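You operate a simulated robot arm through the tools that you are given. There is no shell and no other tool. Be economical: measure what you need, move in short steps, check, and stop when the job is done.

You run a simulated robot arm. Do the job below in one go: nothing can be reset, and whatever is moved stays where it is left.

Task
Open the deck clamp, dry-fit the brown block on the fenced plate and clamp it.
Fine: knob to FREE, slider back; then slider up, knob to TIGHT; no glue; leave the other block.

Only the result counts: the job must be done as asked and must still hold three seconds after the hand-in. Knocking over, shifting, dropping, spilling or breaking anything else fails it.

Robot
A 6-joint arm with a two-finger parallel gripper, fixed in place. Base frame: the origin is at the foot of the arm, x ahead of it, y to its left, z up; the work surface is at about z = 0.8. Readings come in m, rad, newtons and seconds.
With the tool pointing down near the work surface it reaches from about 0.26 to 0.68 m from the base axis. Its first joint turns from -1.152 to 1.152 rad. Payload 2.9 kg.
The TCP is the grasp point between the finger pads, 0.03 m short of the fingertips. In the tool frame z runs along the fingers and y along their closing line. The gripper opens to 0.11 m. The fingers are 0.02 m wide and 0.01 m thick; the gripper's body (0.048 by 0.112 m) begins 0.055 m behind the TCP.
Orientation is told as [roll, pitch, yaw] about the base's x, y, z axes, in that order, counted from this pose: with the fingers straight down and closing along the base's y, the tool's x points along the base's -x, its y along +y and its z along -z.

Tools
- The arm moves only by the tool arm_command. Its argument "series" is a list that holds one entry, the list of rows, each a list of 7 numbers: the shift along the tool's x, y, z in units of 250 mm (1.0 is 250 mm), then the turn, a rotation vector about the tool's x, y, z in units of 45 degrees (1.0 is 45 degrees), then the opening in per cent of the stroke, from 0 (shut) to 100 (fully open). In form: [[[x, y, z, rx, ry, rz, grip], ...]]. A call has 1 to 10 rows; each row is the pose to reach, as a shift and turn from the pose commanded when the call began, along the tool's axes at that moment. A call with a number of a shift or a turn outside -1 to 1 is refused whole. Rows are played at 5 a second. More than 0.05 m and 0.15 rad between two rows, or a gripper value outside its range, and nothing of the call is played. A pose out of reach is approached as far as the arm can. The call stops where the force on the tool passes 50 N (or 10 N more than at its start, if that is more) or the arm is blocked; 0.2 s more then pass. The fingers move at their own pace (about 0.108 m/s each) and stop on an object; they squeeze with about 25 N. The grip force told is the motor's: it shows also when the fingers shut on nothing. Time passes only in rows, and 0.2 s behind the last, so rows that repeat a pose let the fingers close. The reply holds the time, the measured pose of the TCP, the force on the tool along the base axes, the opening and the grip force, in the units named above and with some noise, and new pictures: "views" is both (left out), scene, wrist or none.
- Cameras (640 x 400 px; columns grow to the right, rows downward): "scene" is fixed at [0.073, 0.4194, 1.3967]; the picture's right is [-0.78, -0.62, 0.00], its down [-0.26, 0.33, -0.91] and it looks along [0.56, -0.71, -0.42] (base axes); focal length 362 px, centre (320, 200). "wrist" rides on the gripper at [-0.036, 0, -0.057] in the tool frame; the picture's right is [0.00, -1.00, 0.00], its down [0.97, 0.00, -0.24] and it looks along [0.24, 0.00, 0.97] (tool axes); focal length 218 px, centre (320, 200).
- pixel_to_xyz(camera, pixels): for up to 12 pixels [column, row] of the newest picture of that camera ("zoom" is the newest enlarged one), the place [x, y, z] in the base frame of the surface seen there, good to about 0.002 m, but the place of the scene camera against the robot may be out by one fixed shift of up to 0.012 m in any direction. No time passes.
- close_up(camera, box): a new picture of the part [left, top, right, bottom] of that camera's present view, enlarged. No time passes.
- finish_job(): hands the job in; it is judged then, once.

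Keep the steps short. Do not move on a guess: measure, check each grasp and each placing, and mend mistakes. In all there are 80 turns and 120 pictures (those below and enlarged ones count). Leave the gripper open and the arm clear of the work at the hand-in unless told otherwise, and finish with a single line.

The tools are called after "Call:" as a command line: name --argument value ..., lists and objects as JSON in quotes. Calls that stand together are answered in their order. arm_command: Moves the arm, as the interface text tells. Its arguments: {"type":"object","properties":{"series":{"type":"array"},"views":{"type":"string","enum":["both","scene","wrist","none"]}},"required":["series"]} The other tools are called the same way: pixel_to_xyz (camera, pixels) gives the place of the surface under pixels of a picture; close_up (camera, box) takes an enlarged picture of a part of a camera's view; finish_job () hands the job in.

At the start:

```text
clock: 0.0
ee_pos: [0.5155, -0.0055, 1.1315]
ee_rot: [0.0, 0.0, 0.0]
force: [-0.3, -0.3, 0.0]
grip_width: 0.11
grip_force: 0.1
```

scene: 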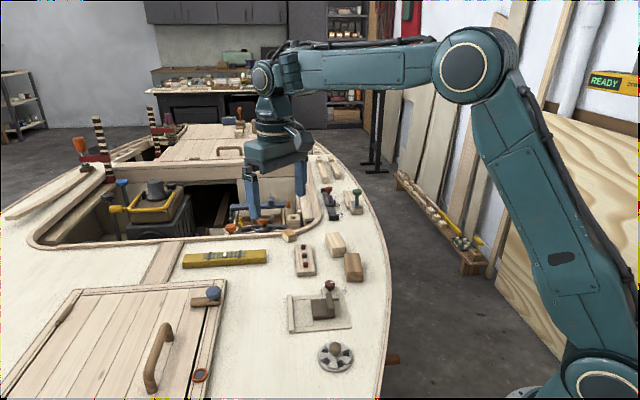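
wrist: 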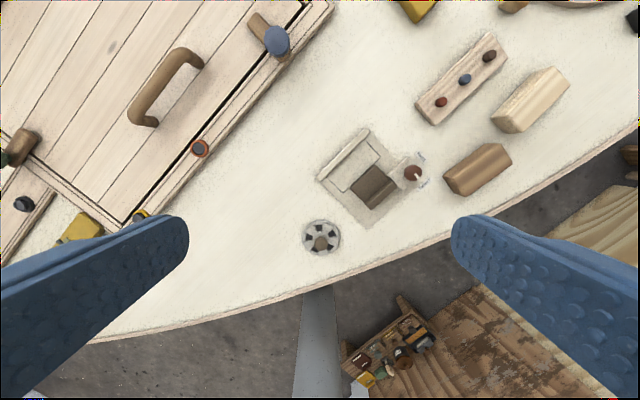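

I see a fenced plate near wrist (365,180), a brown block near (478,170), and a round knob near (320,238). I'll enlarge both views before measuring.

Call:
close_up --camera "wrist" --box '[280, 110, 520, 260]'

Call:
close_up --camera "scene" --box '[270, 220, 398, 380]'

```text
2.67 times, centred on (400, 185) of wrist
```

zoom: 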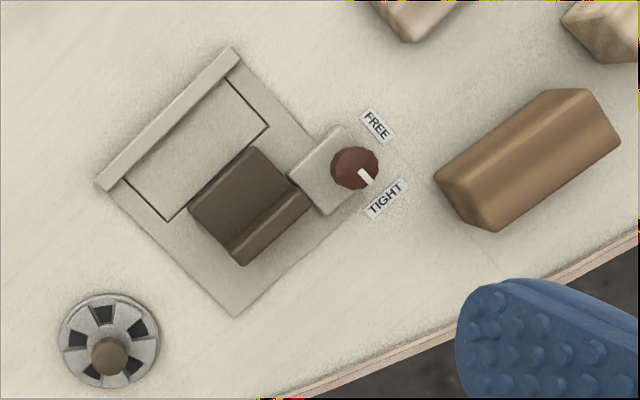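

```text
2.50 times, centred on (334, 300) of scene
```

zoom: 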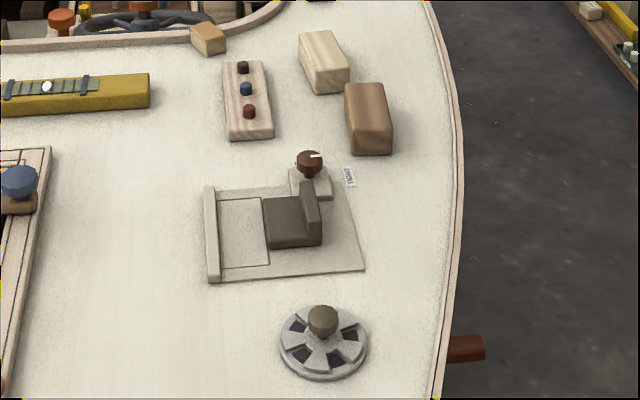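

The white mark on the red knob points towards TIGHT. The slider sits against the outlined seat. I'll measure the key points from the wrist picture.

Call:
pixel_to_xyz --camera "wrist" --pixels '[[366, 130], [320, 178], [413, 171], [421, 157], [424, 184], [374, 168], [354, 187], [376, 202], [393, 184], [478, 165], [366, 225], [320, 242]]'

Call:
pixel_to_xyz --camera "wrist" --pixels '[[486, 145], [509, 148], [450, 175], [466, 190], [448, 184], [512, 163], [366, 143], [380, 160], [328, 178], [344, 192], [403, 160], [405, 187]]'

```text
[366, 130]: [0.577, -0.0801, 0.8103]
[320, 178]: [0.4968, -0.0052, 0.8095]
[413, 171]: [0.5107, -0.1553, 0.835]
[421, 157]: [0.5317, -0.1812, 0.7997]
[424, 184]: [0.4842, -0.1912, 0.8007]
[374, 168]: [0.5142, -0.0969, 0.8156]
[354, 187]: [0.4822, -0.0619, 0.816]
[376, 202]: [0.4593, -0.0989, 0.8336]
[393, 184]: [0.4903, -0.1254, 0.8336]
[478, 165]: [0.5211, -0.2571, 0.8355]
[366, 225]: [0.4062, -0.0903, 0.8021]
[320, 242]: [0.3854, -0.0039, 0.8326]
```

```text
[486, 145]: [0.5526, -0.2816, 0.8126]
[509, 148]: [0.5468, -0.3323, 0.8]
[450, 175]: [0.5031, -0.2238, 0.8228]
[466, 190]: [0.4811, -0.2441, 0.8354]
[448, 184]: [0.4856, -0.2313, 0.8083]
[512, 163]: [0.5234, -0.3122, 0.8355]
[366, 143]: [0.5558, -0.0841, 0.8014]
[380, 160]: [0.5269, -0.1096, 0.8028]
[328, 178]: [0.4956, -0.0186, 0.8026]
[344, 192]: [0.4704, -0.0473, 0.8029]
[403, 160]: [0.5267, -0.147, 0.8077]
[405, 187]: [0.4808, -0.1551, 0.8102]
```

Measured so far:
- The fence runs at about -43° in the base xy-plane, and the slider front is level with the seat outline.
- The knob is at (0.511,-0.155) with its top at 0.835.
- The block top is at about 0.8355.

I'll go down to z≈0.95 over the area and turn the tool about 44° so it closes across the fence, for a closer look.

Call:
arm_command --series '[[[0.01, -0.09, 0.121, 0, 0, 0.163, 100], [0.02, -0.18, 0.242, 0, 0, 0.326, 100], [0.03, -0.27, 0.363, 0, 0, 0.489, 100], [0.04, -0.36, 0.484, 0, 0, 0.652, 100], [0.05, -0.45, 0.605, 0, 0, 0.815, 100], [0.062, -0.54, 0.726, 0, 0, 0.978, 100]]]' --views "wrist"

```text
clock: 1.4
ee_pos: [0.5003, -0.1394, 0.9508]
ee_rot: [0.001, -0.002, -0.771]
force: [-0.7, -1.1, 0.1]
grip_width: 0.1099
grip_force: 0.0
```

wrist: 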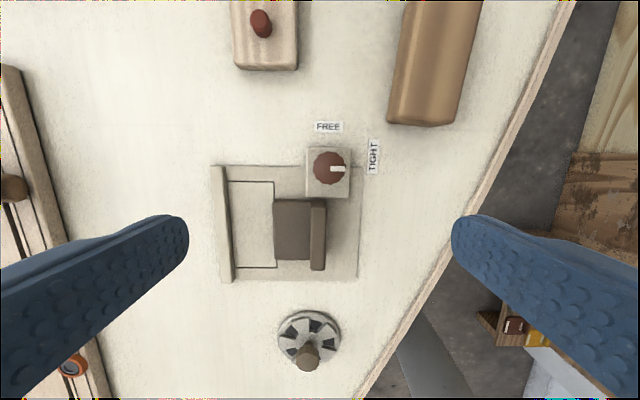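

Now the pointer clearly points right to TIGHT, and FREE is a quarter turn counter-clockwise from it. I'll enlarge this and measure.

Call:
close_up --camera "wrist" --box '[200, 110, 392, 290]'

Call:
pixel_to_xyz --camera "wrist" --pixels '[[329, 168], [344, 168], [217, 175], [227, 275], [219, 169], [323, 208], [316, 265], [313, 230], [325, 240], [390, 110], [455, 115], [430, 50]]'

Call:
pixel_to_xyz --camera "wrist" --pixels '[[274, 200], [274, 255], [232, 185], [237, 265], [272, 183], [276, 266], [230, 180], [359, 215], [357, 275], [318, 230], [400, 100], [459, 100]]'

```text
2.22 times, centred on (296, 200) of wrist
```

zoom: 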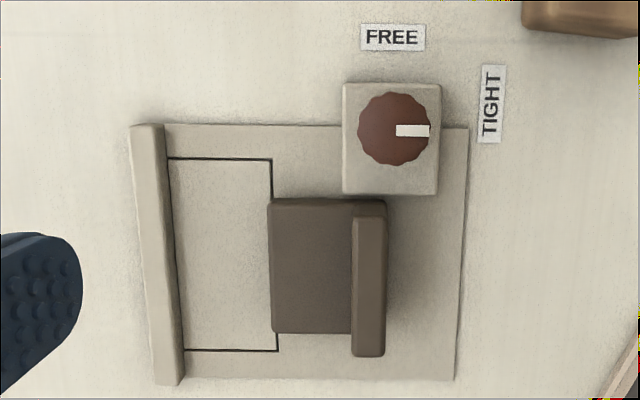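

```text
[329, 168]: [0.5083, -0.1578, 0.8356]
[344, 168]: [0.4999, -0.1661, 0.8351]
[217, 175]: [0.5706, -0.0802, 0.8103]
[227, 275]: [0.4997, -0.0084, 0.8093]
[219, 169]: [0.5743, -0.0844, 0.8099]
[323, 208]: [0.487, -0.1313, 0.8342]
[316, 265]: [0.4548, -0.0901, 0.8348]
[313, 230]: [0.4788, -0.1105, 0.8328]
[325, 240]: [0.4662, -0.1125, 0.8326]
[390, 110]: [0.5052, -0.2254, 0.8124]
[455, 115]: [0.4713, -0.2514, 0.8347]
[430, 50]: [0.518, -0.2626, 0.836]
```

```text
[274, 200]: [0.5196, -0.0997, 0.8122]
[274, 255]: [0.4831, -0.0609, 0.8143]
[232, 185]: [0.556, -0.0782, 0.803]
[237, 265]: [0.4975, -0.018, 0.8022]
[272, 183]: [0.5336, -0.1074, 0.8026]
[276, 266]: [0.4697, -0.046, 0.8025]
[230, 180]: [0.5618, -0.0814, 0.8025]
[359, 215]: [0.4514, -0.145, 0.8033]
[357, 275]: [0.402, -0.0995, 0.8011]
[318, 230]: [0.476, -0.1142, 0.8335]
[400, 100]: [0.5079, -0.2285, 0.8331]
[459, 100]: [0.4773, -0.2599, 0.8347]
```

The tool is aligned with the plate within about 1°. The knob centre is about (0.508,-0.158), about 26 mm across, and the slider edge is about 27 mm from it, so the fingers just clear. I'll move above the knob at z≈0.87, opened to about 50 mm, and check.

Call:
arm_command --series '[[[-0.037, -0.015, 0.15, 0, 0, 0, 46], [-0.0744, -0.0304, 0.32, 0, 0, 0, 46], [-0.0744, -0.0304, 0.323, 0, 0, 0, 46]]]' --views "wrist"

```text
clock: 2.2
ee_pos: [0.5091, -0.1595, 0.8696]
ee_rot: [0.0, 0.001, -0.767]
force: [0.5, 0.3, -0.4]
grip_width: 0.0507
grip_force: 0.1
```

wrist: 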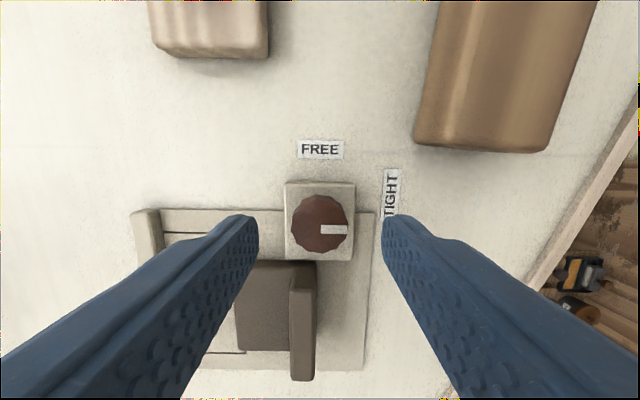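

The knob is centred at column 320. I'll measure its centre and edges again.

Call:
pixel_to_xyz --camera "wrist" --pixels '[[320, 224], [294, 224], [345, 222], [320, 198], [320, 248], [344, 229], [290, 190], [350, 256], [300, 261]]'

```text
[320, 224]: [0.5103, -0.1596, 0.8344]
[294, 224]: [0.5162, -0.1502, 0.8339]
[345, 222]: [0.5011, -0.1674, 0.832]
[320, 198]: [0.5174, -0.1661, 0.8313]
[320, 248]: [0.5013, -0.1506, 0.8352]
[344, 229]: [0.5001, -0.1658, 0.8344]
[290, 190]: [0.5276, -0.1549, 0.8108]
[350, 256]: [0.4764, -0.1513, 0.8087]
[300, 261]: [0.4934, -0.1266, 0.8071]
```

The knob centre measures (0.509,-0.1587) and the TCP is over it. I'll go down 23 mm and close.

Call:
arm_command --series '[[[0, 0, 0.05, 0, 0, 0, 46], [0, 0, 0.094, 0, 0, 0, 46], [0, 0, 0.094, 0, 0, 0, 0], [0, 0, 0.094, 0, 0, 0, 0], [0, 0, 0.094, 0, 0, 0, 0]]]' --views "wrist"

```text
clock: 3.4
ee_pos: [0.5095, -0.1592, 0.8451]
ee_rot: [0.0, -0.001, -0.768]
force: [2.2, 2.5, -3.5]
grip_width: 0.0255
grip_force: 45.4
```

wrist: 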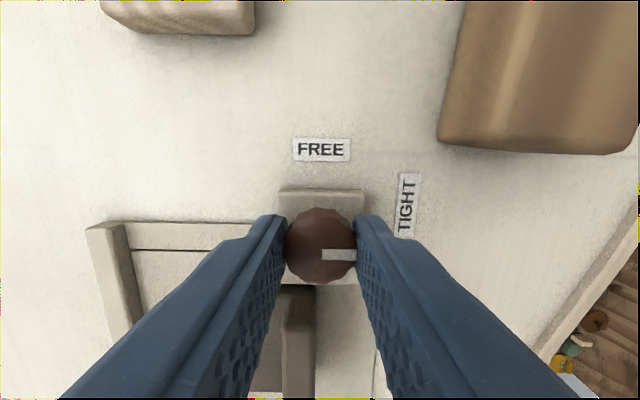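

The knob is gripped (width 0.0255). I'll turn it 45° counter-clockwise as the first half.

Call:
arm_command --series '[[[0, 0, 0, 0, 0, -0.167, 0], [0, 0, 0, 0, 0, -0.333, 0], [0, 0, 0, 0, 0, -0.5, 0], [0, 0, 0, 0, 0, -0.667, 0], [0, 0, 0, 0, 0, -0.833, 0], [0, 0, 0, 0, 0, -1, 0]]]' --views "wrist"

```text
clock: 4.8
ee_pos: [0.5084, -0.1585, 0.8458]
ee_rot: [-0.001, 0.002, 0.021]
force: [4.1, 4.4, -7.7]
grip_width: 0.0254
grip_force: 45.0
```

wrist: 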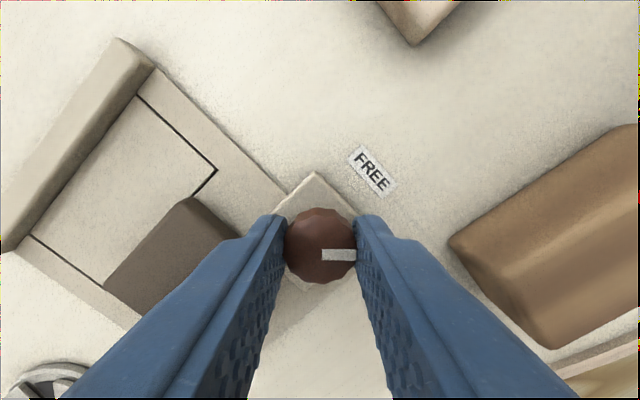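

The knob turns with the fingers and forces are low. Next is the second half.

Call:
arm_command --series '[[[0, 0, 0, 0, 0, -0.167, 0], [0, 0, 0, 0, 0, -0.333, 0], [0, 0, 0, 0, 0, -0.5, 0], [0, 0, 0, 0, 0, -0.667, 0], [0, 0, 0, 0, 0, -0.833, 0], [0, 0, 0, 0, 0, -1, 0]]]' --views "wrist"

```text
clock: 6.2
ee_pos: [0.5086, -0.158, 0.8466]
ee_rot: [0.0, -0.001, 0.805]
force: [3.7, 3.3, -10.8]
grip_width: 0.0256
grip_force: 44.8
```

wrist: 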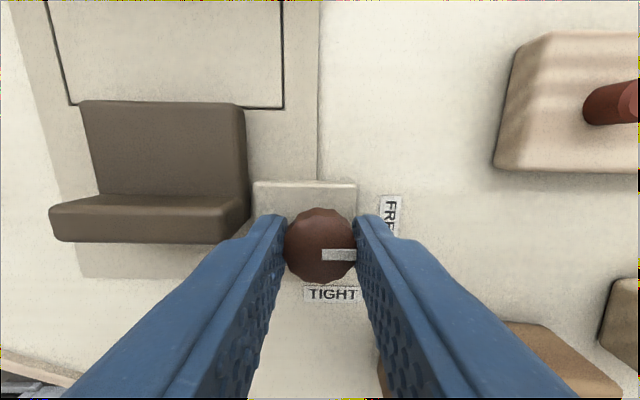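

The pointer has turned 90° and now faces FREE. I'll open only slightly, to 32 mm because the slider is close, then lift and check.

Call:
arm_command --series '[[[0, 0, 0, 0, 0, 0, 29], [0, 0, 0, 0, 0, 0, 29], [0, 0, -0.08, 0, 0, 0, 29], [0, 0, -0.2, 0, 0, 0, 29], [0, 0, -0.35, 0, 0, 0, 29]]]' --views "wrist"

```text
clock: 7.4
ee_pos: [0.5102, -0.1604, 0.9333]
ee_rot: [0.002, 0.002, 0.803]
force: [-0.5, 0.0, -0.4]
grip_width: 0.0318
grip_force: 0.0
```

wrist: 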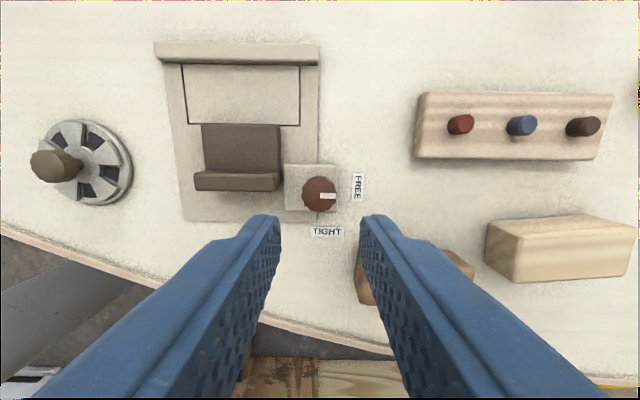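

The knob now points to FREE. Next I'll push the slider back with closed fingers against the front of its tab. I'll measure the slider and block again from here.

Call:
close_up --camera "wrist" --box '[140, 30, 380, 240]'

Call:
pixel_to_xyz --camera "wrist" --pixels '[[204, 127], [279, 127], [205, 168], [276, 168], [198, 176], [277, 176], [238, 176], [188, 216], [270, 216], [320, 192], [300, 122], [188, 122]]'

```text
1.90 times, centred on (260, 135) of wrist
```

zoom: 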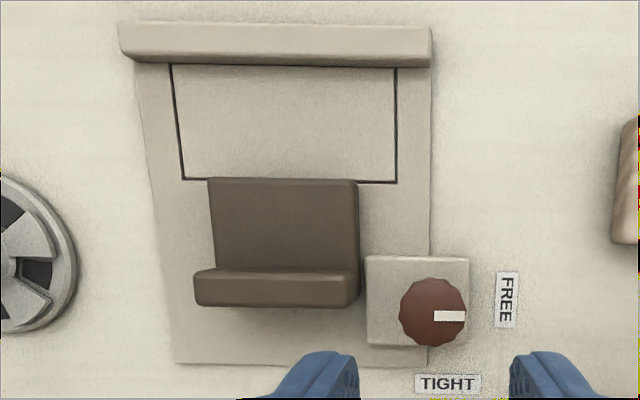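

```text
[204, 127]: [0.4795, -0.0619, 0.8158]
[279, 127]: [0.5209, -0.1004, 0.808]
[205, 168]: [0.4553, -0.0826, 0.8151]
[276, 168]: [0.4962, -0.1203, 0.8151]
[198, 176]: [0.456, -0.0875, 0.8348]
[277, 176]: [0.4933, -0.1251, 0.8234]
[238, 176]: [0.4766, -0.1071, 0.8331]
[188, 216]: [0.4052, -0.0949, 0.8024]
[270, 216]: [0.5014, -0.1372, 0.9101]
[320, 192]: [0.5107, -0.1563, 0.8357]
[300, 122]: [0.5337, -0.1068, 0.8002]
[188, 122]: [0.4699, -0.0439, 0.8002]
```

Tab geometry, with w running across the fence away from it: the front face is at about w=-0.264 and the tab centre at about (0.477,-0.105). I'll move the closed fingers above the slider plate, in front of the tab, at z≈0.872.

Call:
arm_command --series '[[[-0.064, 0.125, 0, 0, 0, 0, 0], [-0.127, 0.251, 0, 0, 0, 0, 0], [-0.127, 0.251, 0.15, 0, 0, 0, 0], [-0.127, 0.251, 0.245, 0, 0, 0, 0], [-0.127, 0.251, 0.245, 0, 0, 0, 0]]]' --views "both"

```text
clock: 8.6
ee_pos: [0.4863, -0.0921, 0.8726]
ee_rot: [0.0, 0.001, 0.804]
force: [0.3, 0.8, 0.3]
grip_width: 0.0
grip_force: 24.9
```

scene: 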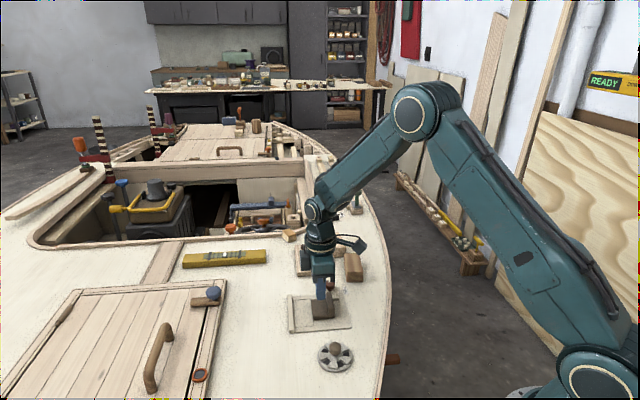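
wrist: 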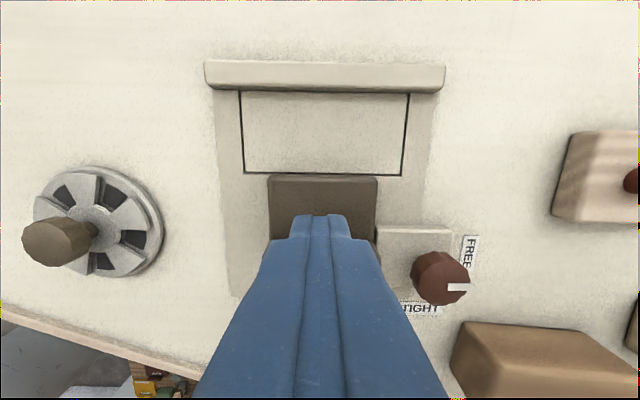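

The fingers are centred on the slider, in front of the tab. I'll go down to z≈0.850 (tips at 0.820) and push back gently.

Call:
arm_command --series '[[[0, 0, 0.05, 0, 0, 0, 0], [0, 0, 0.09, 0, 0, 0, 0], [0.03, 0, 0.09, 0, 0, 0, 0], [0.06, 0, 0.09, 0, 0, 0, 0], [0.09, 0, 0.09, 0, 0, 0, 0], [0.11, 0, 0.09, 0, 0, 0, 0]]]' --views "wrist"

```text
clock: 10.0
ee_pos: [0.4674, -0.1114, 0.8496]
ee_rot: [0.002, 0.001, 0.805]
force: [0.4, 0.2, -1.2]
grip_width: 0.0
grip_force: 24.8
```

wrist: 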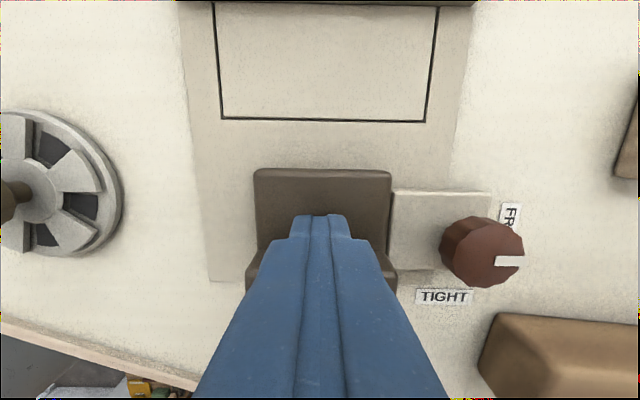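

The slider moved back with little force. I'll push on in small steps to find its end stop.

Call:
arm_command --series '[[[0.015, 0, 0, 0, 0, 0, 0], [0.03, 0, 0, 0, 0, 0, 0], [0.045, 0, 0, 0, 0, 0, 0], [0.06, 0, 0, 0, 0, 0, 0]]]' --views "wrist"

```text
clock: 11.0
ee_pos: [0.4609, -0.1177, 0.8492]
ee_rot: [-0.002, -0.013, 0.814]
force: [28.4, 30.2, -12.1]
grip_width: 0.0
grip_force: 25.0
```

wrist: 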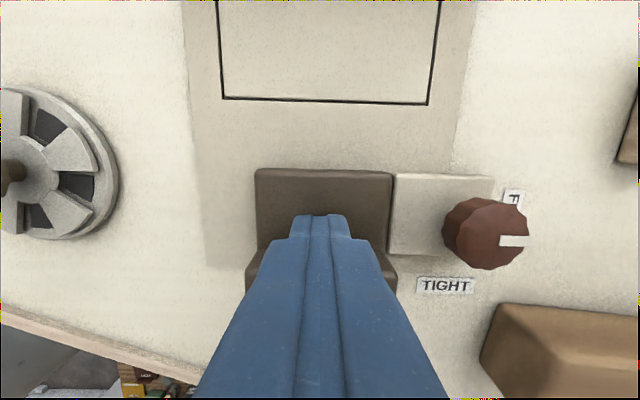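

The end stop is reached at about 41 N and the slider is fully back. I'll back off and lift.

Call:
arm_command --series '[[[-0.06, 0, 0, 0, 0, 0, 0], [-0.06, 0, -0.15, 0, 0, 0, 0], [-0.06, 0, -0.3, 0, 0, 0, 0], [-0.06, 0, -0.45, 0, 0, 0, 0]]]' --views "none"

```text
clock: 12.0
ee_pos: [0.4668, -0.111, 0.9623]
ee_rot: [0.001, -0.001, 0.803]
force: [-0.3, -0.3, 0.0]
grip_width: 0.0001
grip_force: 25.4
```

Now I'll shift over the brown block while turning the tool 45°, with the gripper opening to 70 mm.

Call:
arm_command --series '[[[0.037, -0.08, 0, 0, 0, 0.167, 64], [0.074, -0.16, 0, 0, 0, 0.333, 64], [0.111, -0.24, 0, 0, 0, 0.5, 64], [0.148, -0.32, 0, 0, 0, 0.667, 64], [0.185, -0.4, 0, 0, 0, 0.833, 64], [0.223, -0.483, 0, 0, 0, 1, 64]]]' --views "none"

Call:
arm_command --series '[[[0, 0, 0, 0, 0, 0.167, 64], [0, 0, 0, 0, 0, 0.333, 64], [0, 0, 0, 0, 0, 0.5, 64], [0, 0, 0, 0, 0, 0.667, 64], [0, 0, 0, 0, 0, 0.833, 64], [0, 0, 0, 0, 0, 1, 64]]]' --views "both"

```text
clock: 13.4
ee_pos: [0.515, -0.2362, 0.9629]
ee_rot: [0.001, 0.0, 0.016]
force: [-0.5, 0.6, -0.2]
grip_width: 0.0705
grip_force: 0.1
```

```text
clock: 14.8
ee_pos: [0.5157, -0.2361, 0.9621]
ee_rot: [0.0, 0.0, -0.77]
force: [-0.5, -0.5, -1.1]
grip_width: 0.0702
grip_force: 0.1
```

scene: 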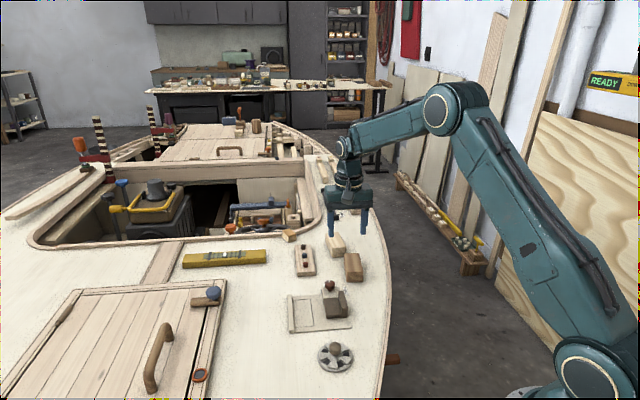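
wrist: 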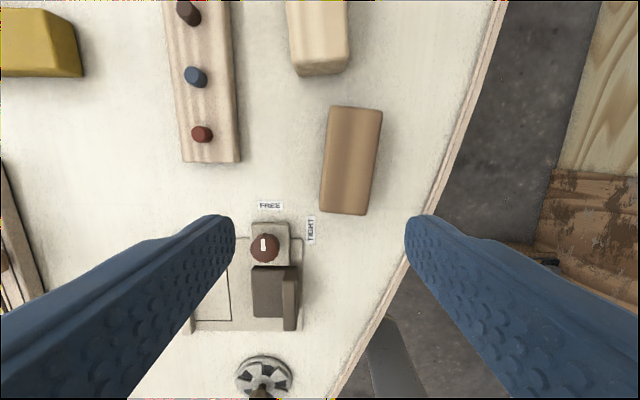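

The block is seen whole, with its top from about (330,107) to (366,214). I'll measure it, and the seat as well.

Call:
close_up --camera "wrist" --box '[250, 90, 442, 230]'

Call:
pixel_to_xyz --camera "wrist" --pixels '[[334, 112], [378, 114], [364, 208], [323, 206], [332, 150], [372, 150], [327, 180], [368, 180], [352, 160], [325, 152], [345, 212], [356, 110]]'

```text
2.86 times, centred on (346, 160) of wrist
```

zoom: 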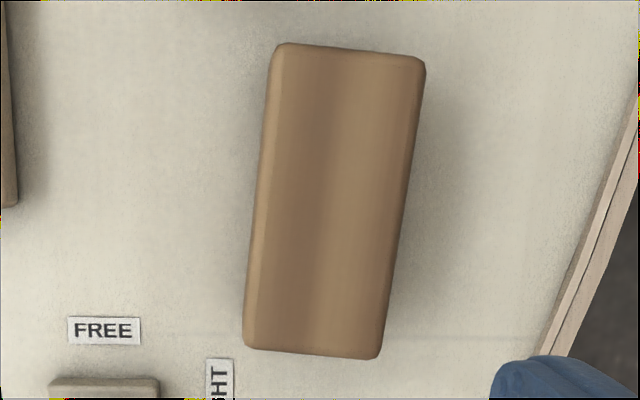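

```text
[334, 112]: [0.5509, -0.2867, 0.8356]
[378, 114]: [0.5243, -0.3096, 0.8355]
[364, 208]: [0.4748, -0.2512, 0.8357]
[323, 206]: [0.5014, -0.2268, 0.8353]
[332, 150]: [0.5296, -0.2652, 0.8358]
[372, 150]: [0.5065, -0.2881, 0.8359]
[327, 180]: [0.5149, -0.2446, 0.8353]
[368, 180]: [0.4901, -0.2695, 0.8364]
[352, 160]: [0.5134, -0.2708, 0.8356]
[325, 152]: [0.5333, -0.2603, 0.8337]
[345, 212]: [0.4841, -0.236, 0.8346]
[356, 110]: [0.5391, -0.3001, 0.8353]
```

The block is centred at about (0.513,-0.2685), with its long axis at -50° and its top at 0.8355. I'll move above it with yaw turned to -50° and check.

Call:
arm_command --series '[[[-0.04, -0.05, 0.1, 0, 0, 0.065, 64], [-0.0824, -0.1008, 0.22, 0, 0, 0.131, 64], [-0.0824, -0.1008, 0.34, 0, 0, 0.131, 64], [-0.0824, -0.1008, 0.34, 0, 0, 0.131, 64]]]' --views "wrist"

```text
clock: 15.8
ee_pos: [0.512, -0.2683, 0.8779]
ee_rot: [0.0, 0.0, -0.872]
force: [-0.1, 0.2, -0.2]
grip_width: 0.0707
grip_force: 0.0
```

wrist: 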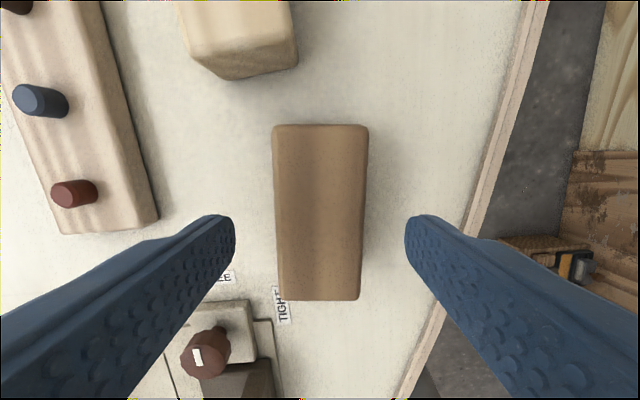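

The block is aligned and centred between the fingers. I'll go down to z≈0.845 and close.

Call:
arm_command --series '[[[0, 0, 0.06, 0, 0, 0, 64], [0, 0, 0.132, 0, 0, 0, 64], [0, 0, 0.132, 0, 0, 0, 0], [0, 0, 0.132, 0, 0, 0, 0], [0, 0, 0.132, 0, 0, 0, 0]]]' --views "wrist"

```text
clock: 17.0
ee_pos: [0.5124, -0.2689, 0.8442]
ee_rot: [-0.002, 0.0, -0.872]
force: [-0.7, -0.4, -0.4]
grip_width: 0.0435
grip_force: 24.9
```

wrist: 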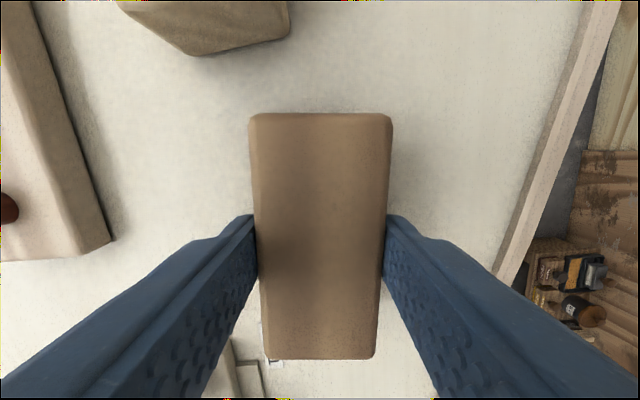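

The block is held, width 0.0435. I'll lift 60 mm, carry it over the seat and turn to the plate angle (yaw ≈ -44.5°), then look.

Call:
arm_command --series '[[[0, 0, -0.08, 0, 0, 0, 0], [0, 0, -0.24, 0, 0, 0, 0], [0.104, 0.087, -0.24, 0, 0, -0.02, 0], [0.208, 0.174, -0.24, 0, 0, -0.04, 0], [0.312, 0.262, -0.24, 0, 0, -0.06, 0], [0.415, 0.349, -0.24, 0, 0, -0.08, 0], [0.519, 0.436, -0.24, 0, 0, -0.1, 0], [0.623, 0.523, -0.24, 0, 0, -0.121, 0], [0.623, 0.523, -0.24, 0, 0, -0.121, 0]]]' --views "both"

```text
clock: 19.0
ee_pos: [0.5107, -0.0647, 0.9055]
ee_rot: [-0.001, 0.0, -0.778]
force: [0.0, -1.0, 0.0]
grip_width: 0.0
grip_force: 25.0
```

scene: 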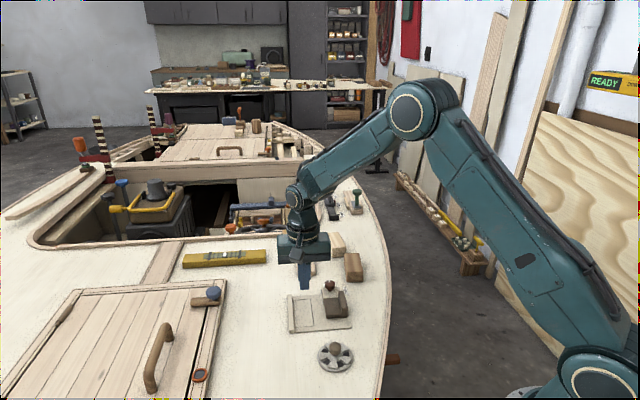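
wrist: 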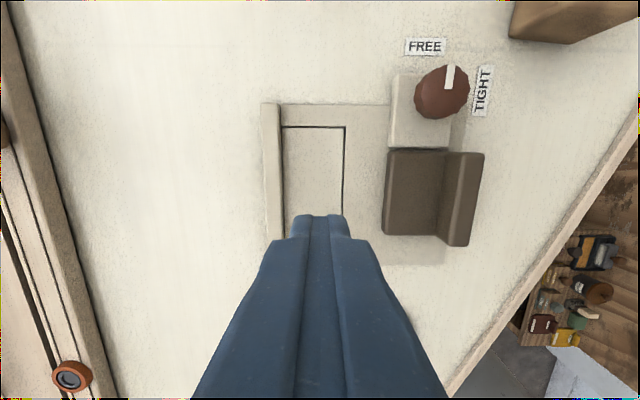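

The grip width reads 0, so the block slipped out. In the scene it is still on the deck near (353,267). Before going back, I'll measure the seat from here and look at the block.

Call:
pixel_to_xyz --camera "wrist" --pixels '[[279, 115], [272, 110], [281, 127], [284, 135], [285, 200], [344, 128], [343, 205], [284, 170], [281, 170], [278, 170], [386, 165], [384, 225]]'

Call:
close_up --camera "wrist" --box '[250, 40, 510, 270]'

Call:
close_up --camera "scene" --box '[280, 220, 400, 340]'

```text
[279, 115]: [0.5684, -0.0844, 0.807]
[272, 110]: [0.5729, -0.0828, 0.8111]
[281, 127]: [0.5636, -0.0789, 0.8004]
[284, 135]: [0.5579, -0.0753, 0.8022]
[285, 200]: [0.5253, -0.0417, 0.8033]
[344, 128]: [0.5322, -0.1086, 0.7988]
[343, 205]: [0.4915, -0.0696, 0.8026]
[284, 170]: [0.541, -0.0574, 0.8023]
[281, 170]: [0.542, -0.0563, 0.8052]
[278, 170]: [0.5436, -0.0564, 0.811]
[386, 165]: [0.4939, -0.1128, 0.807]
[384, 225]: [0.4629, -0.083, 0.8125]
```

```text
1.74 times, centred on (380, 155) of wrist
```

zoom: 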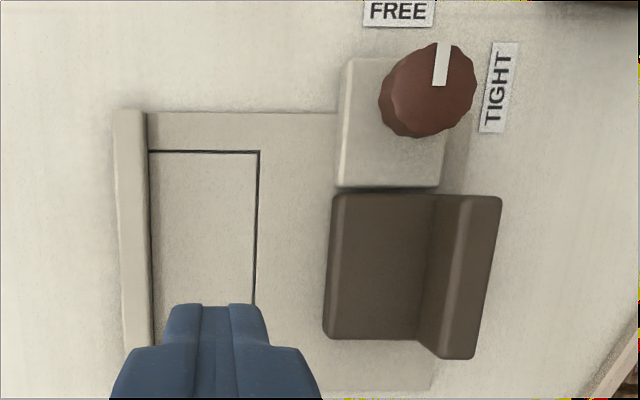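

```text
3.33 times, centred on (340, 280) of scene
```

zoom: 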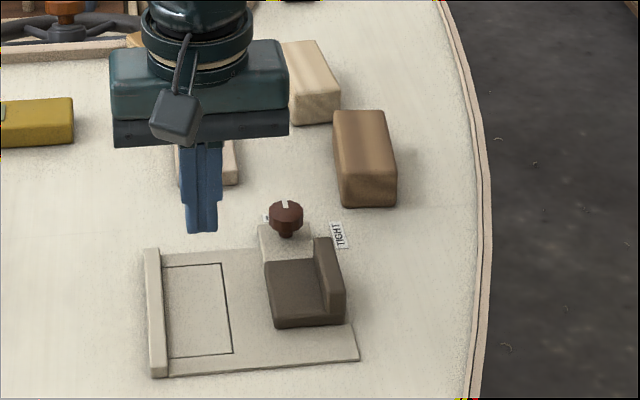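

Seat facts: the fence inner face is at w≈-0.342, the outline is 43.5 mm wide (matching the block), and the slider gap is now 73 mm. That leaves room for the block plus both fingers, so a deeper grip will work. I'll go back above the block.

Call:
arm_command --series '[[[-0.096, -0.096, -0.06, 0, 0, 0.02, 30], [-0.193, -0.192, -0.1, 0, 0, 0.04, 50], [-0.289, -0.289, -0.1, 0, 0, 0.06, 64], [-0.385, -0.385, -0.1, 0, 0, 0.08, 64], [-0.482, -0.481, -0.1, 0, 0, 0.1, 64], [-0.578, -0.577, -0.1, 0, 0, 0.121, 64], [-0.578, -0.577, -0.1, 0, 0, 0.121, 64]]]' --views "wrist"

```text
clock: 20.6
ee_pos: [0.5143, -0.2681, 0.9295]
ee_rot: [-0.001, -0.001, -0.87]
force: [-0.6, -0.1, -0.2]
grip_width: 0.0705
grip_force: 0.0
```

wrist: 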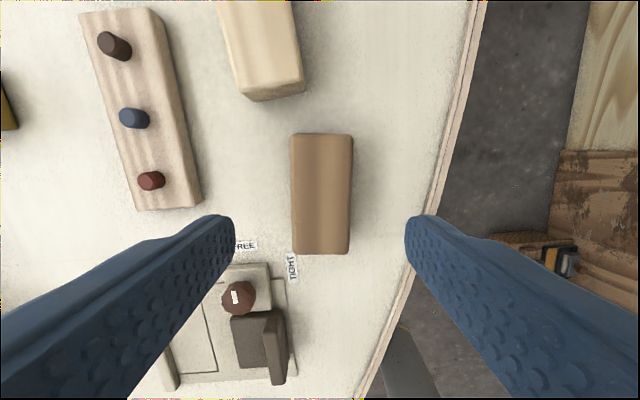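

The block is still in place and upright. I'll measure its corners again.

Call:
pixel_to_xyz --camera "wrist" --pixels '[[297, 138], [348, 138], [346, 249], [297, 249], [322, 194], [262, 98], [300, 90]]'

```text
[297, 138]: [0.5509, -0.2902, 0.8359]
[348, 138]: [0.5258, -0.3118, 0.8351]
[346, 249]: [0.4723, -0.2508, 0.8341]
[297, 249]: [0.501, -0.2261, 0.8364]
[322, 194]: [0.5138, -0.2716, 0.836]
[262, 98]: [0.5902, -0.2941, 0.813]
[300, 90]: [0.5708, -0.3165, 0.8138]
```

The centre is (0.5125,-0.2697). I'll go down deeper this time, to TCP z≈0.835 with tips about 5 mm above the deck, then close and wait.

Call:
arm_command --series '[[[0, -0.01, 0.13, 0, 0, 0, 64], [0, -0.01, 0.26, 0, 0, 0, 64], [0, -0.01, 0.34, 0, 0, 0, 64], [0, -0.01, 0.378, 0, 0, 0, 64], [0, -0.01, 0.378, 0, 0, 0, 0], [0, -0.01, 0.378, 0, 0, 0, 0], [0, -0.01, 0.378, 0, 0, 0, 0], [0, -0.01, 0.378, 0, 0, 0, 0]]]' --views "none"

Call:
arm_command --series '[[[0, 0, -0.015, 0, 0, 0, 0], [0, 0, -0.03, 0, 0, 0, 0], [0, 0, -0.045, 0, 0, 0, 0], [0, 0, -0.06, 0, 0, 0, 0], [0, 0, -0.06, 0, 0, 0, 0]]]' --views "both"

```text
clock: 22.4
ee_pos: [0.5123, -0.2712, 0.8354]
ee_rot: [0.001, -0.001, -0.87]
force: [-0.4, 0.1, 0.0]
grip_width: 0.0435
grip_force: 25.2
```

```text
clock: 23.6
ee_pos: [0.5119, -0.2707, 0.8487]
ee_rot: [0.001, -0.001, -0.87]
force: [0.4, 0.0, -0.8]
grip_width: 0.0435
grip_force: 24.6
```

scene: 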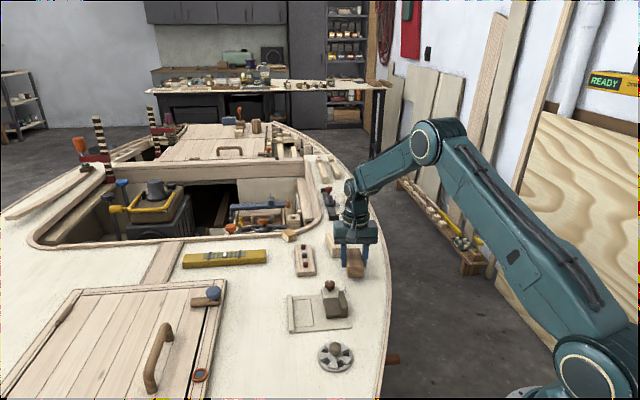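
wrist: 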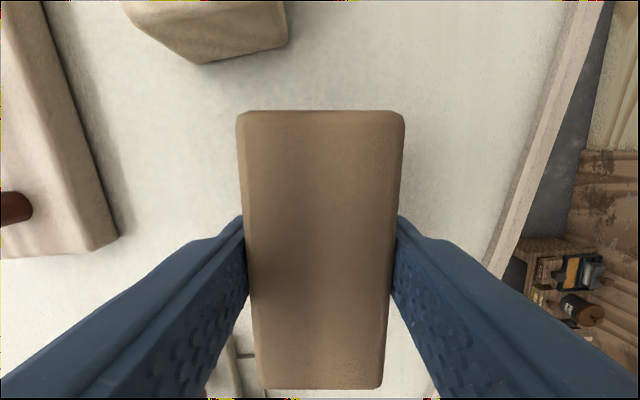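

The block looks larger relative to the gripper and the width holds at 0.0435, so it is lifted. I'll continue slowly up to z≈0.895 and check.

Call:
arm_command --series '[[[0, 0, -0.03, 0, 0, 0, 0], [0, 0, -0.06, 0, 0, 0, 0], [0, 0, -0.09, 0, 0, 0, 0], [0, 0, -0.12, 0, 0, 0, 0], [0, 0, -0.15, 0, 0, 0, 0], [0, 0, -0.185, 0, 0, 0, 0], [0, 0, -0.185, 0, 0, 0, 0]]]' --views "wrist"

```text
clock: 25.2
ee_pos: [0.5113, -0.2706, 0.8957]
ee_rot: [-0.001, -0.001, -0.869]
force: [0.1, 0.3, -1.2]
grip_width: 0.0437
grip_force: 24.6
```

wrist: 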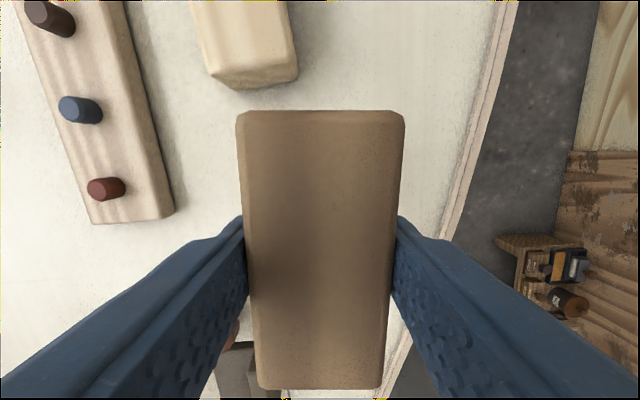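

The block is held firmly. I'll carry it over the gap to (0.505,-0.073), midway between fence and slider, turning to yaw -45°.

Call:
arm_command --series '[[[0.07, 0.055, 0, 0, 0, -0.01, 0], [0.15, 0.118, 0, 0, 0, -0.025, 0], [0.23, 0.181, 0, 0, 0, -0.04, 0], [0.31, 0.244, 0, 0, 0, -0.055, 0], [0.39, 0.307, 0, 0, 0, -0.07, 0], [0.47, 0.37, 0, 0, 0, -0.085, 0], [0.55, 0.432, 0, 0, 0, -0.1, 0], [0.6, 0.472, 0, 0, 0, -0.11, 0], [0.622, 0.489, 0, 0, 0, -0.11, 0], [0.622, 0.489, 0, 0, 0, -0.11, 0]]]' --views "both"

```text
clock: 27.4
ee_pos: [0.5054, -0.0725, 0.897]
ee_rot: [0.0, -0.001, -0.785]
force: [0.1, 0.7, -1.5]
grip_width: 0.0431
grip_force: 25.1
```

scene: 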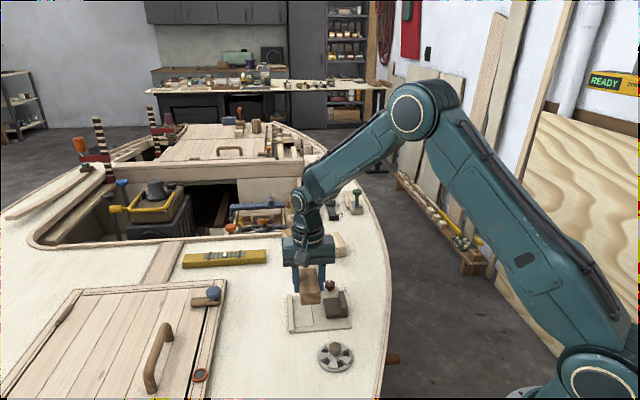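
wrist: 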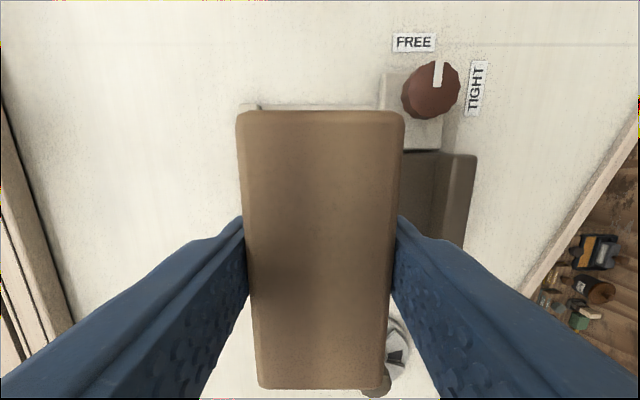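

The block is over the gap. I'll lower it to z≈0.844 and check the clearance to the fence and slider.

Call:
arm_command --series '[[[0, 0, 0.05, 0, 0, 0, 0], [0, 0, 0.1, 0, 0, 0, 0], [0, 0, 0.15, 0, 0, 0, 0], [0, 0, 0.19, 0, 0, 0, 0], [0, 0, 0.212, 0, 0, 0, 0]]]' --views "both"

Call:
close_up --camera "scene" --box '[270, 240, 370, 350]'

```text
clock: 28.6
ee_pos: [0.5048, -0.073, 0.8426]
ee_rot: [0.001, 0.0, -0.785]
force: [0.1, 0.1, -1.5]
grip_width: 0.0435
grip_force: 25.0
```

scene: 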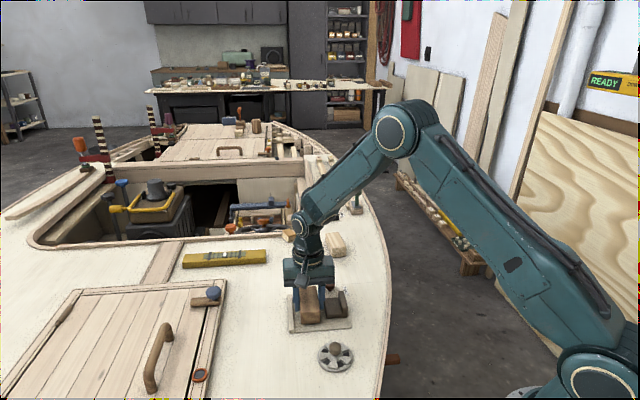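
wrist: 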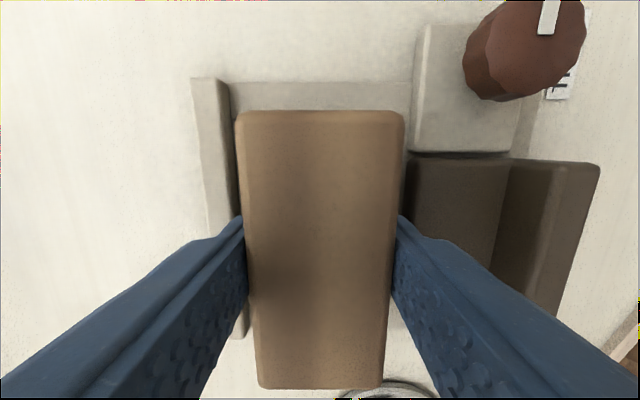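

```text
3.64 times, centred on (320, 295) of scene
```

zoom: 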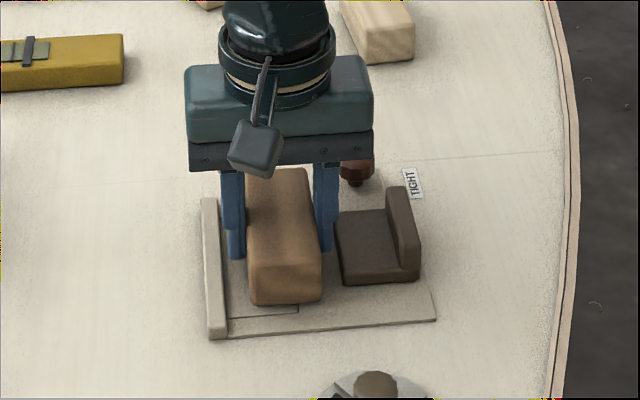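

The clearance is good on both sides. I'll lower the last few mm slowly, watching the vertical force.

Call:
arm_command --series '[[[0, 0, 0.006, 0, 0, 0, 0], [0, 0, 0.012, 0, 0, 0, 0], [0, 0, 0.018, 0, 0, 0, 0], [0, 0, 0.018, 0, 0, 0, 0]]]' --views "none"

```text
clock: 29.6
ee_pos: [0.5061, -0.073, 0.8393]
ee_rot: [0.002, 0.0, -0.786]
force: [0.6, -0.2, -0.9]
grip_width: 0.0437
grip_force: 25.0
```

Call:
arm_command --series '[[[0, 0, 0.003, 0, 0, 0, 0], [0, 0, 0.006, 0, 0, 0, 0], [0, 0, 0.009, 0, 0, 0, 0], [0, 0, 0.009, 0, 0, 0, 0]]]' --views "none"

```text
clock: 30.6
ee_pos: [0.5056, -0.0737, 0.8369]
ee_rot: [-0.001, 0.001, -0.787]
force: [-4.0, 0.7, 14.3]
grip_width: 0.0432
grip_force: 24.7
```

Contact was felt at 14 N, so the block rests on the plate. I'll open about 3 mm per side (the gap is narrow), then lift straight up.

Call:
arm_command --series '[[[0, 0, -0.004, 0, 0, 0, 45], [0, 0, -0.004, 0, 0, 0, 45], [0, 0, -0.06, 0, 0, 0, 45], [0, 0, -0.16, 0, 0, 0, 45], [0, 0, -0.3, 0, 0, 0, 45], [0, 0, -0.45, 0, 0, 0, 45]]]' --views "wrist"

```text
clock: 32.0
ee_pos: [0.506, -0.0723, 0.9493]
ee_rot: [0.002, 0.0, -0.785]
force: [0.0, -0.2, -0.1]
grip_width: 0.0493
grip_force: 0.1
```

wrist: 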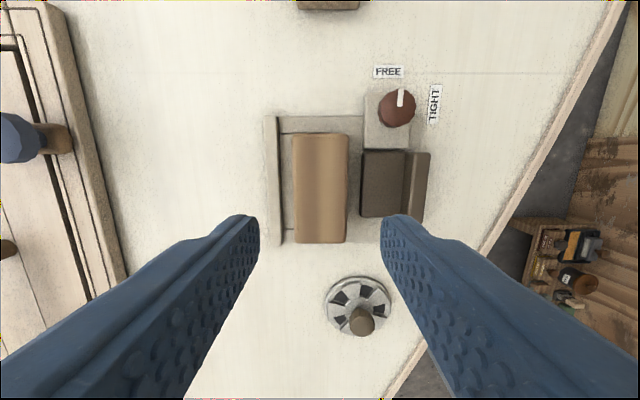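

The block stands free on the plate, parallel to the fence. I'll measure how it sits lengthwise against the outline.

Call:
pixel_to_xyz --camera "wrist" --pixels '[[297, 138], [346, 137], [343, 238], [299, 238], [321, 188], [321, 134], [321, 241], [281, 180], [362, 155], [362, 213], [418, 155], [412, 218]]'

Call:
close_up --camera "wrist" --box '[250, 60, 450, 260]'

```text
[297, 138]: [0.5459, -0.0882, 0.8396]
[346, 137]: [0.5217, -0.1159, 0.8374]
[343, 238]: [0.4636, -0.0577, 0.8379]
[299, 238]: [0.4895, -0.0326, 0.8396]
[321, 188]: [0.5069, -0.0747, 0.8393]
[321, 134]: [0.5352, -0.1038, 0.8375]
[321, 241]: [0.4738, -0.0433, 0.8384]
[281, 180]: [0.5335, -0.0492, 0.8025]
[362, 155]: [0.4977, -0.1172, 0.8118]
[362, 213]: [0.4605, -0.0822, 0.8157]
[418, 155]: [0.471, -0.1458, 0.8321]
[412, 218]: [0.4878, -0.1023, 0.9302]
```

```text
2.00 times, centred on (350, 160) of wrist
```

zoom: 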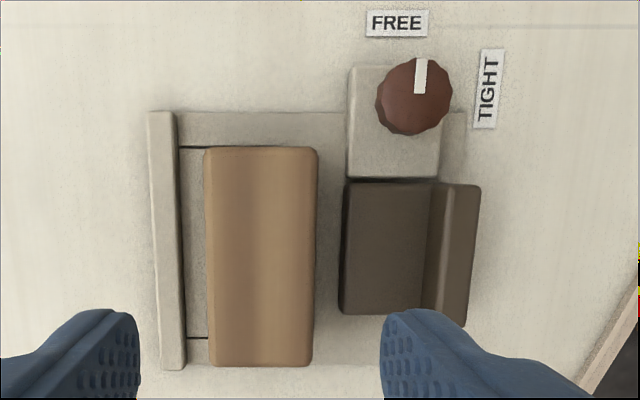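

The block's centre is s=0.4087 against the seat's 0.4088, so it is centred lengthwise. The slider can now bring it against the fence. I'll close the fingers, move behind the tab, and lower to z≈0.87.

Call:
arm_command --series '[[[-0.003, -0.14, 0, 0, 0, 0, 0], [-0.006, -0.28, 0, 0, 0, 0, 0], [-0.008, -0.413, 0, 0, 0, 0, 0], [-0.008, -0.413, 0.16, 0, 0, 0, 0], [-0.008, -0.413, 0.32, 0, 0, 0, 0], [-0.008, -0.413, 0.32, 0, 0, 0, 0]]]' --views "both"

Call:
close_up --camera "scene" --box '[270, 240, 370, 350]'

```text
clock: 33.4
ee_pos: [0.4333, -0.149, 0.8688]
ee_rot: [0.0, 0.0, -0.786]
force: [0.4, 1.0, -0.3]
grip_width: 0.0002
grip_force: 25.2
```

scene: 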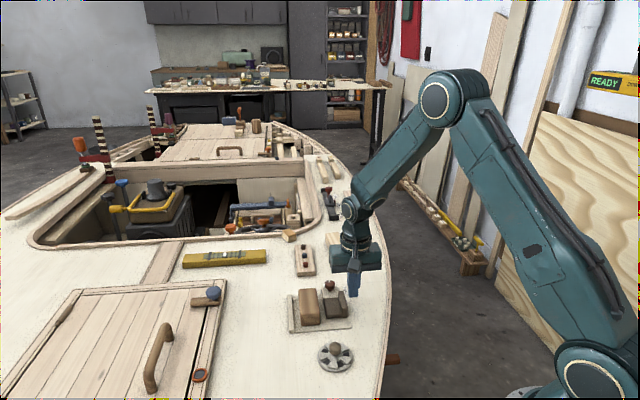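
wrist: 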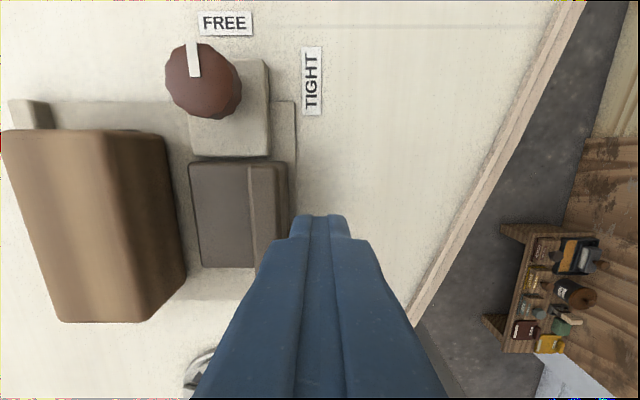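

```text
3.64 times, centred on (320, 295) of scene
```

zoom: 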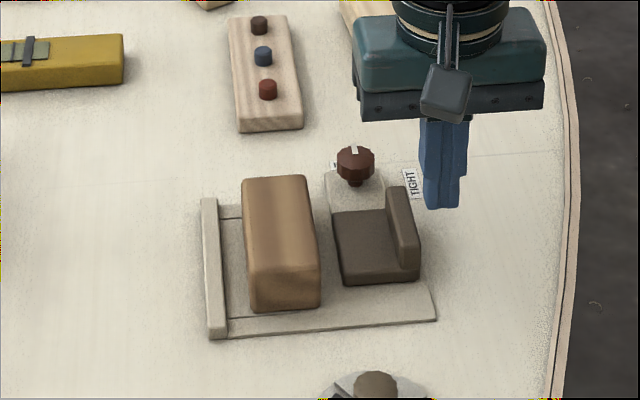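

The fingers are behind the tab with clearance. I'll go down to z≈0.843 and push toward the fence by 30 mm.

Call:
arm_command --series '[[[0, 0, 0.05, 0, 0, 0, 0], [0, 0, 0.104, 0, 0, 0, 0], [0, 0.03, 0.104, 0, 0, 0, 0], [0, 0.055, 0.104, 0, 0, 0, 0], [0, 0.08, 0.104, 0, 0, 0, 0], [0, 0.1, 0.104, 0, 0, 0, 0], [0, 0.12, 0.104, 0, 0, 0, 0]]]' --views "wrist"

```text
clock: 35.0
ee_pos: [0.4556, -0.1254, 0.8422]
ee_rot: [-0.001, -0.001, -0.784]
force: [-0.3, 0.3, -0.3]
grip_width: 0.0
grip_force: 25.3
```

wrist: 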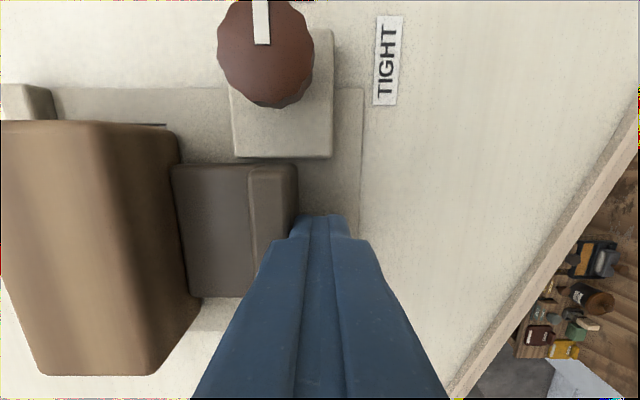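

The slider is against the block. I'll push on in 2.5 mm steps until the block seats on the fence and the force rises.

Call:
arm_command --series '[[[0, 0.01, 0, 0, 0, 0, 0], [0, 0.02, 0, 0, 0, 0, 0], [0, 0.03, 0, 0, 0, 0, 0], [0, 0.04, 0, 0, 0, 0, 0], [0, 0.048, 0, 0, 0, 0, 0]]]' --views "wrist"

```text
clock: 36.2
ee_pos: [0.4614, -0.1202, 0.8426]
ee_rot: [-0.009, 0.002, -0.794]
force: [-22.8, -23.2, 6.0]
grip_width: 0.0002
grip_force: 24.9
```

wrist: 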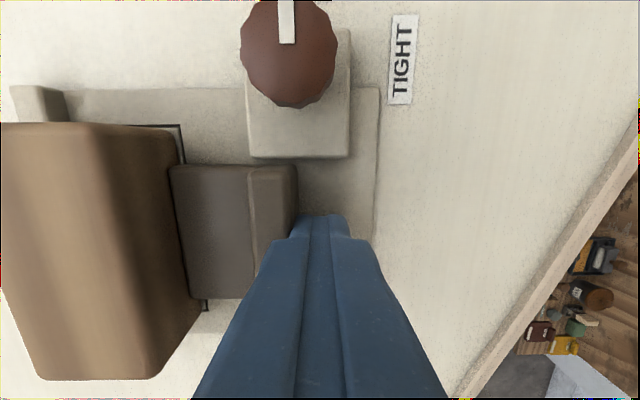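

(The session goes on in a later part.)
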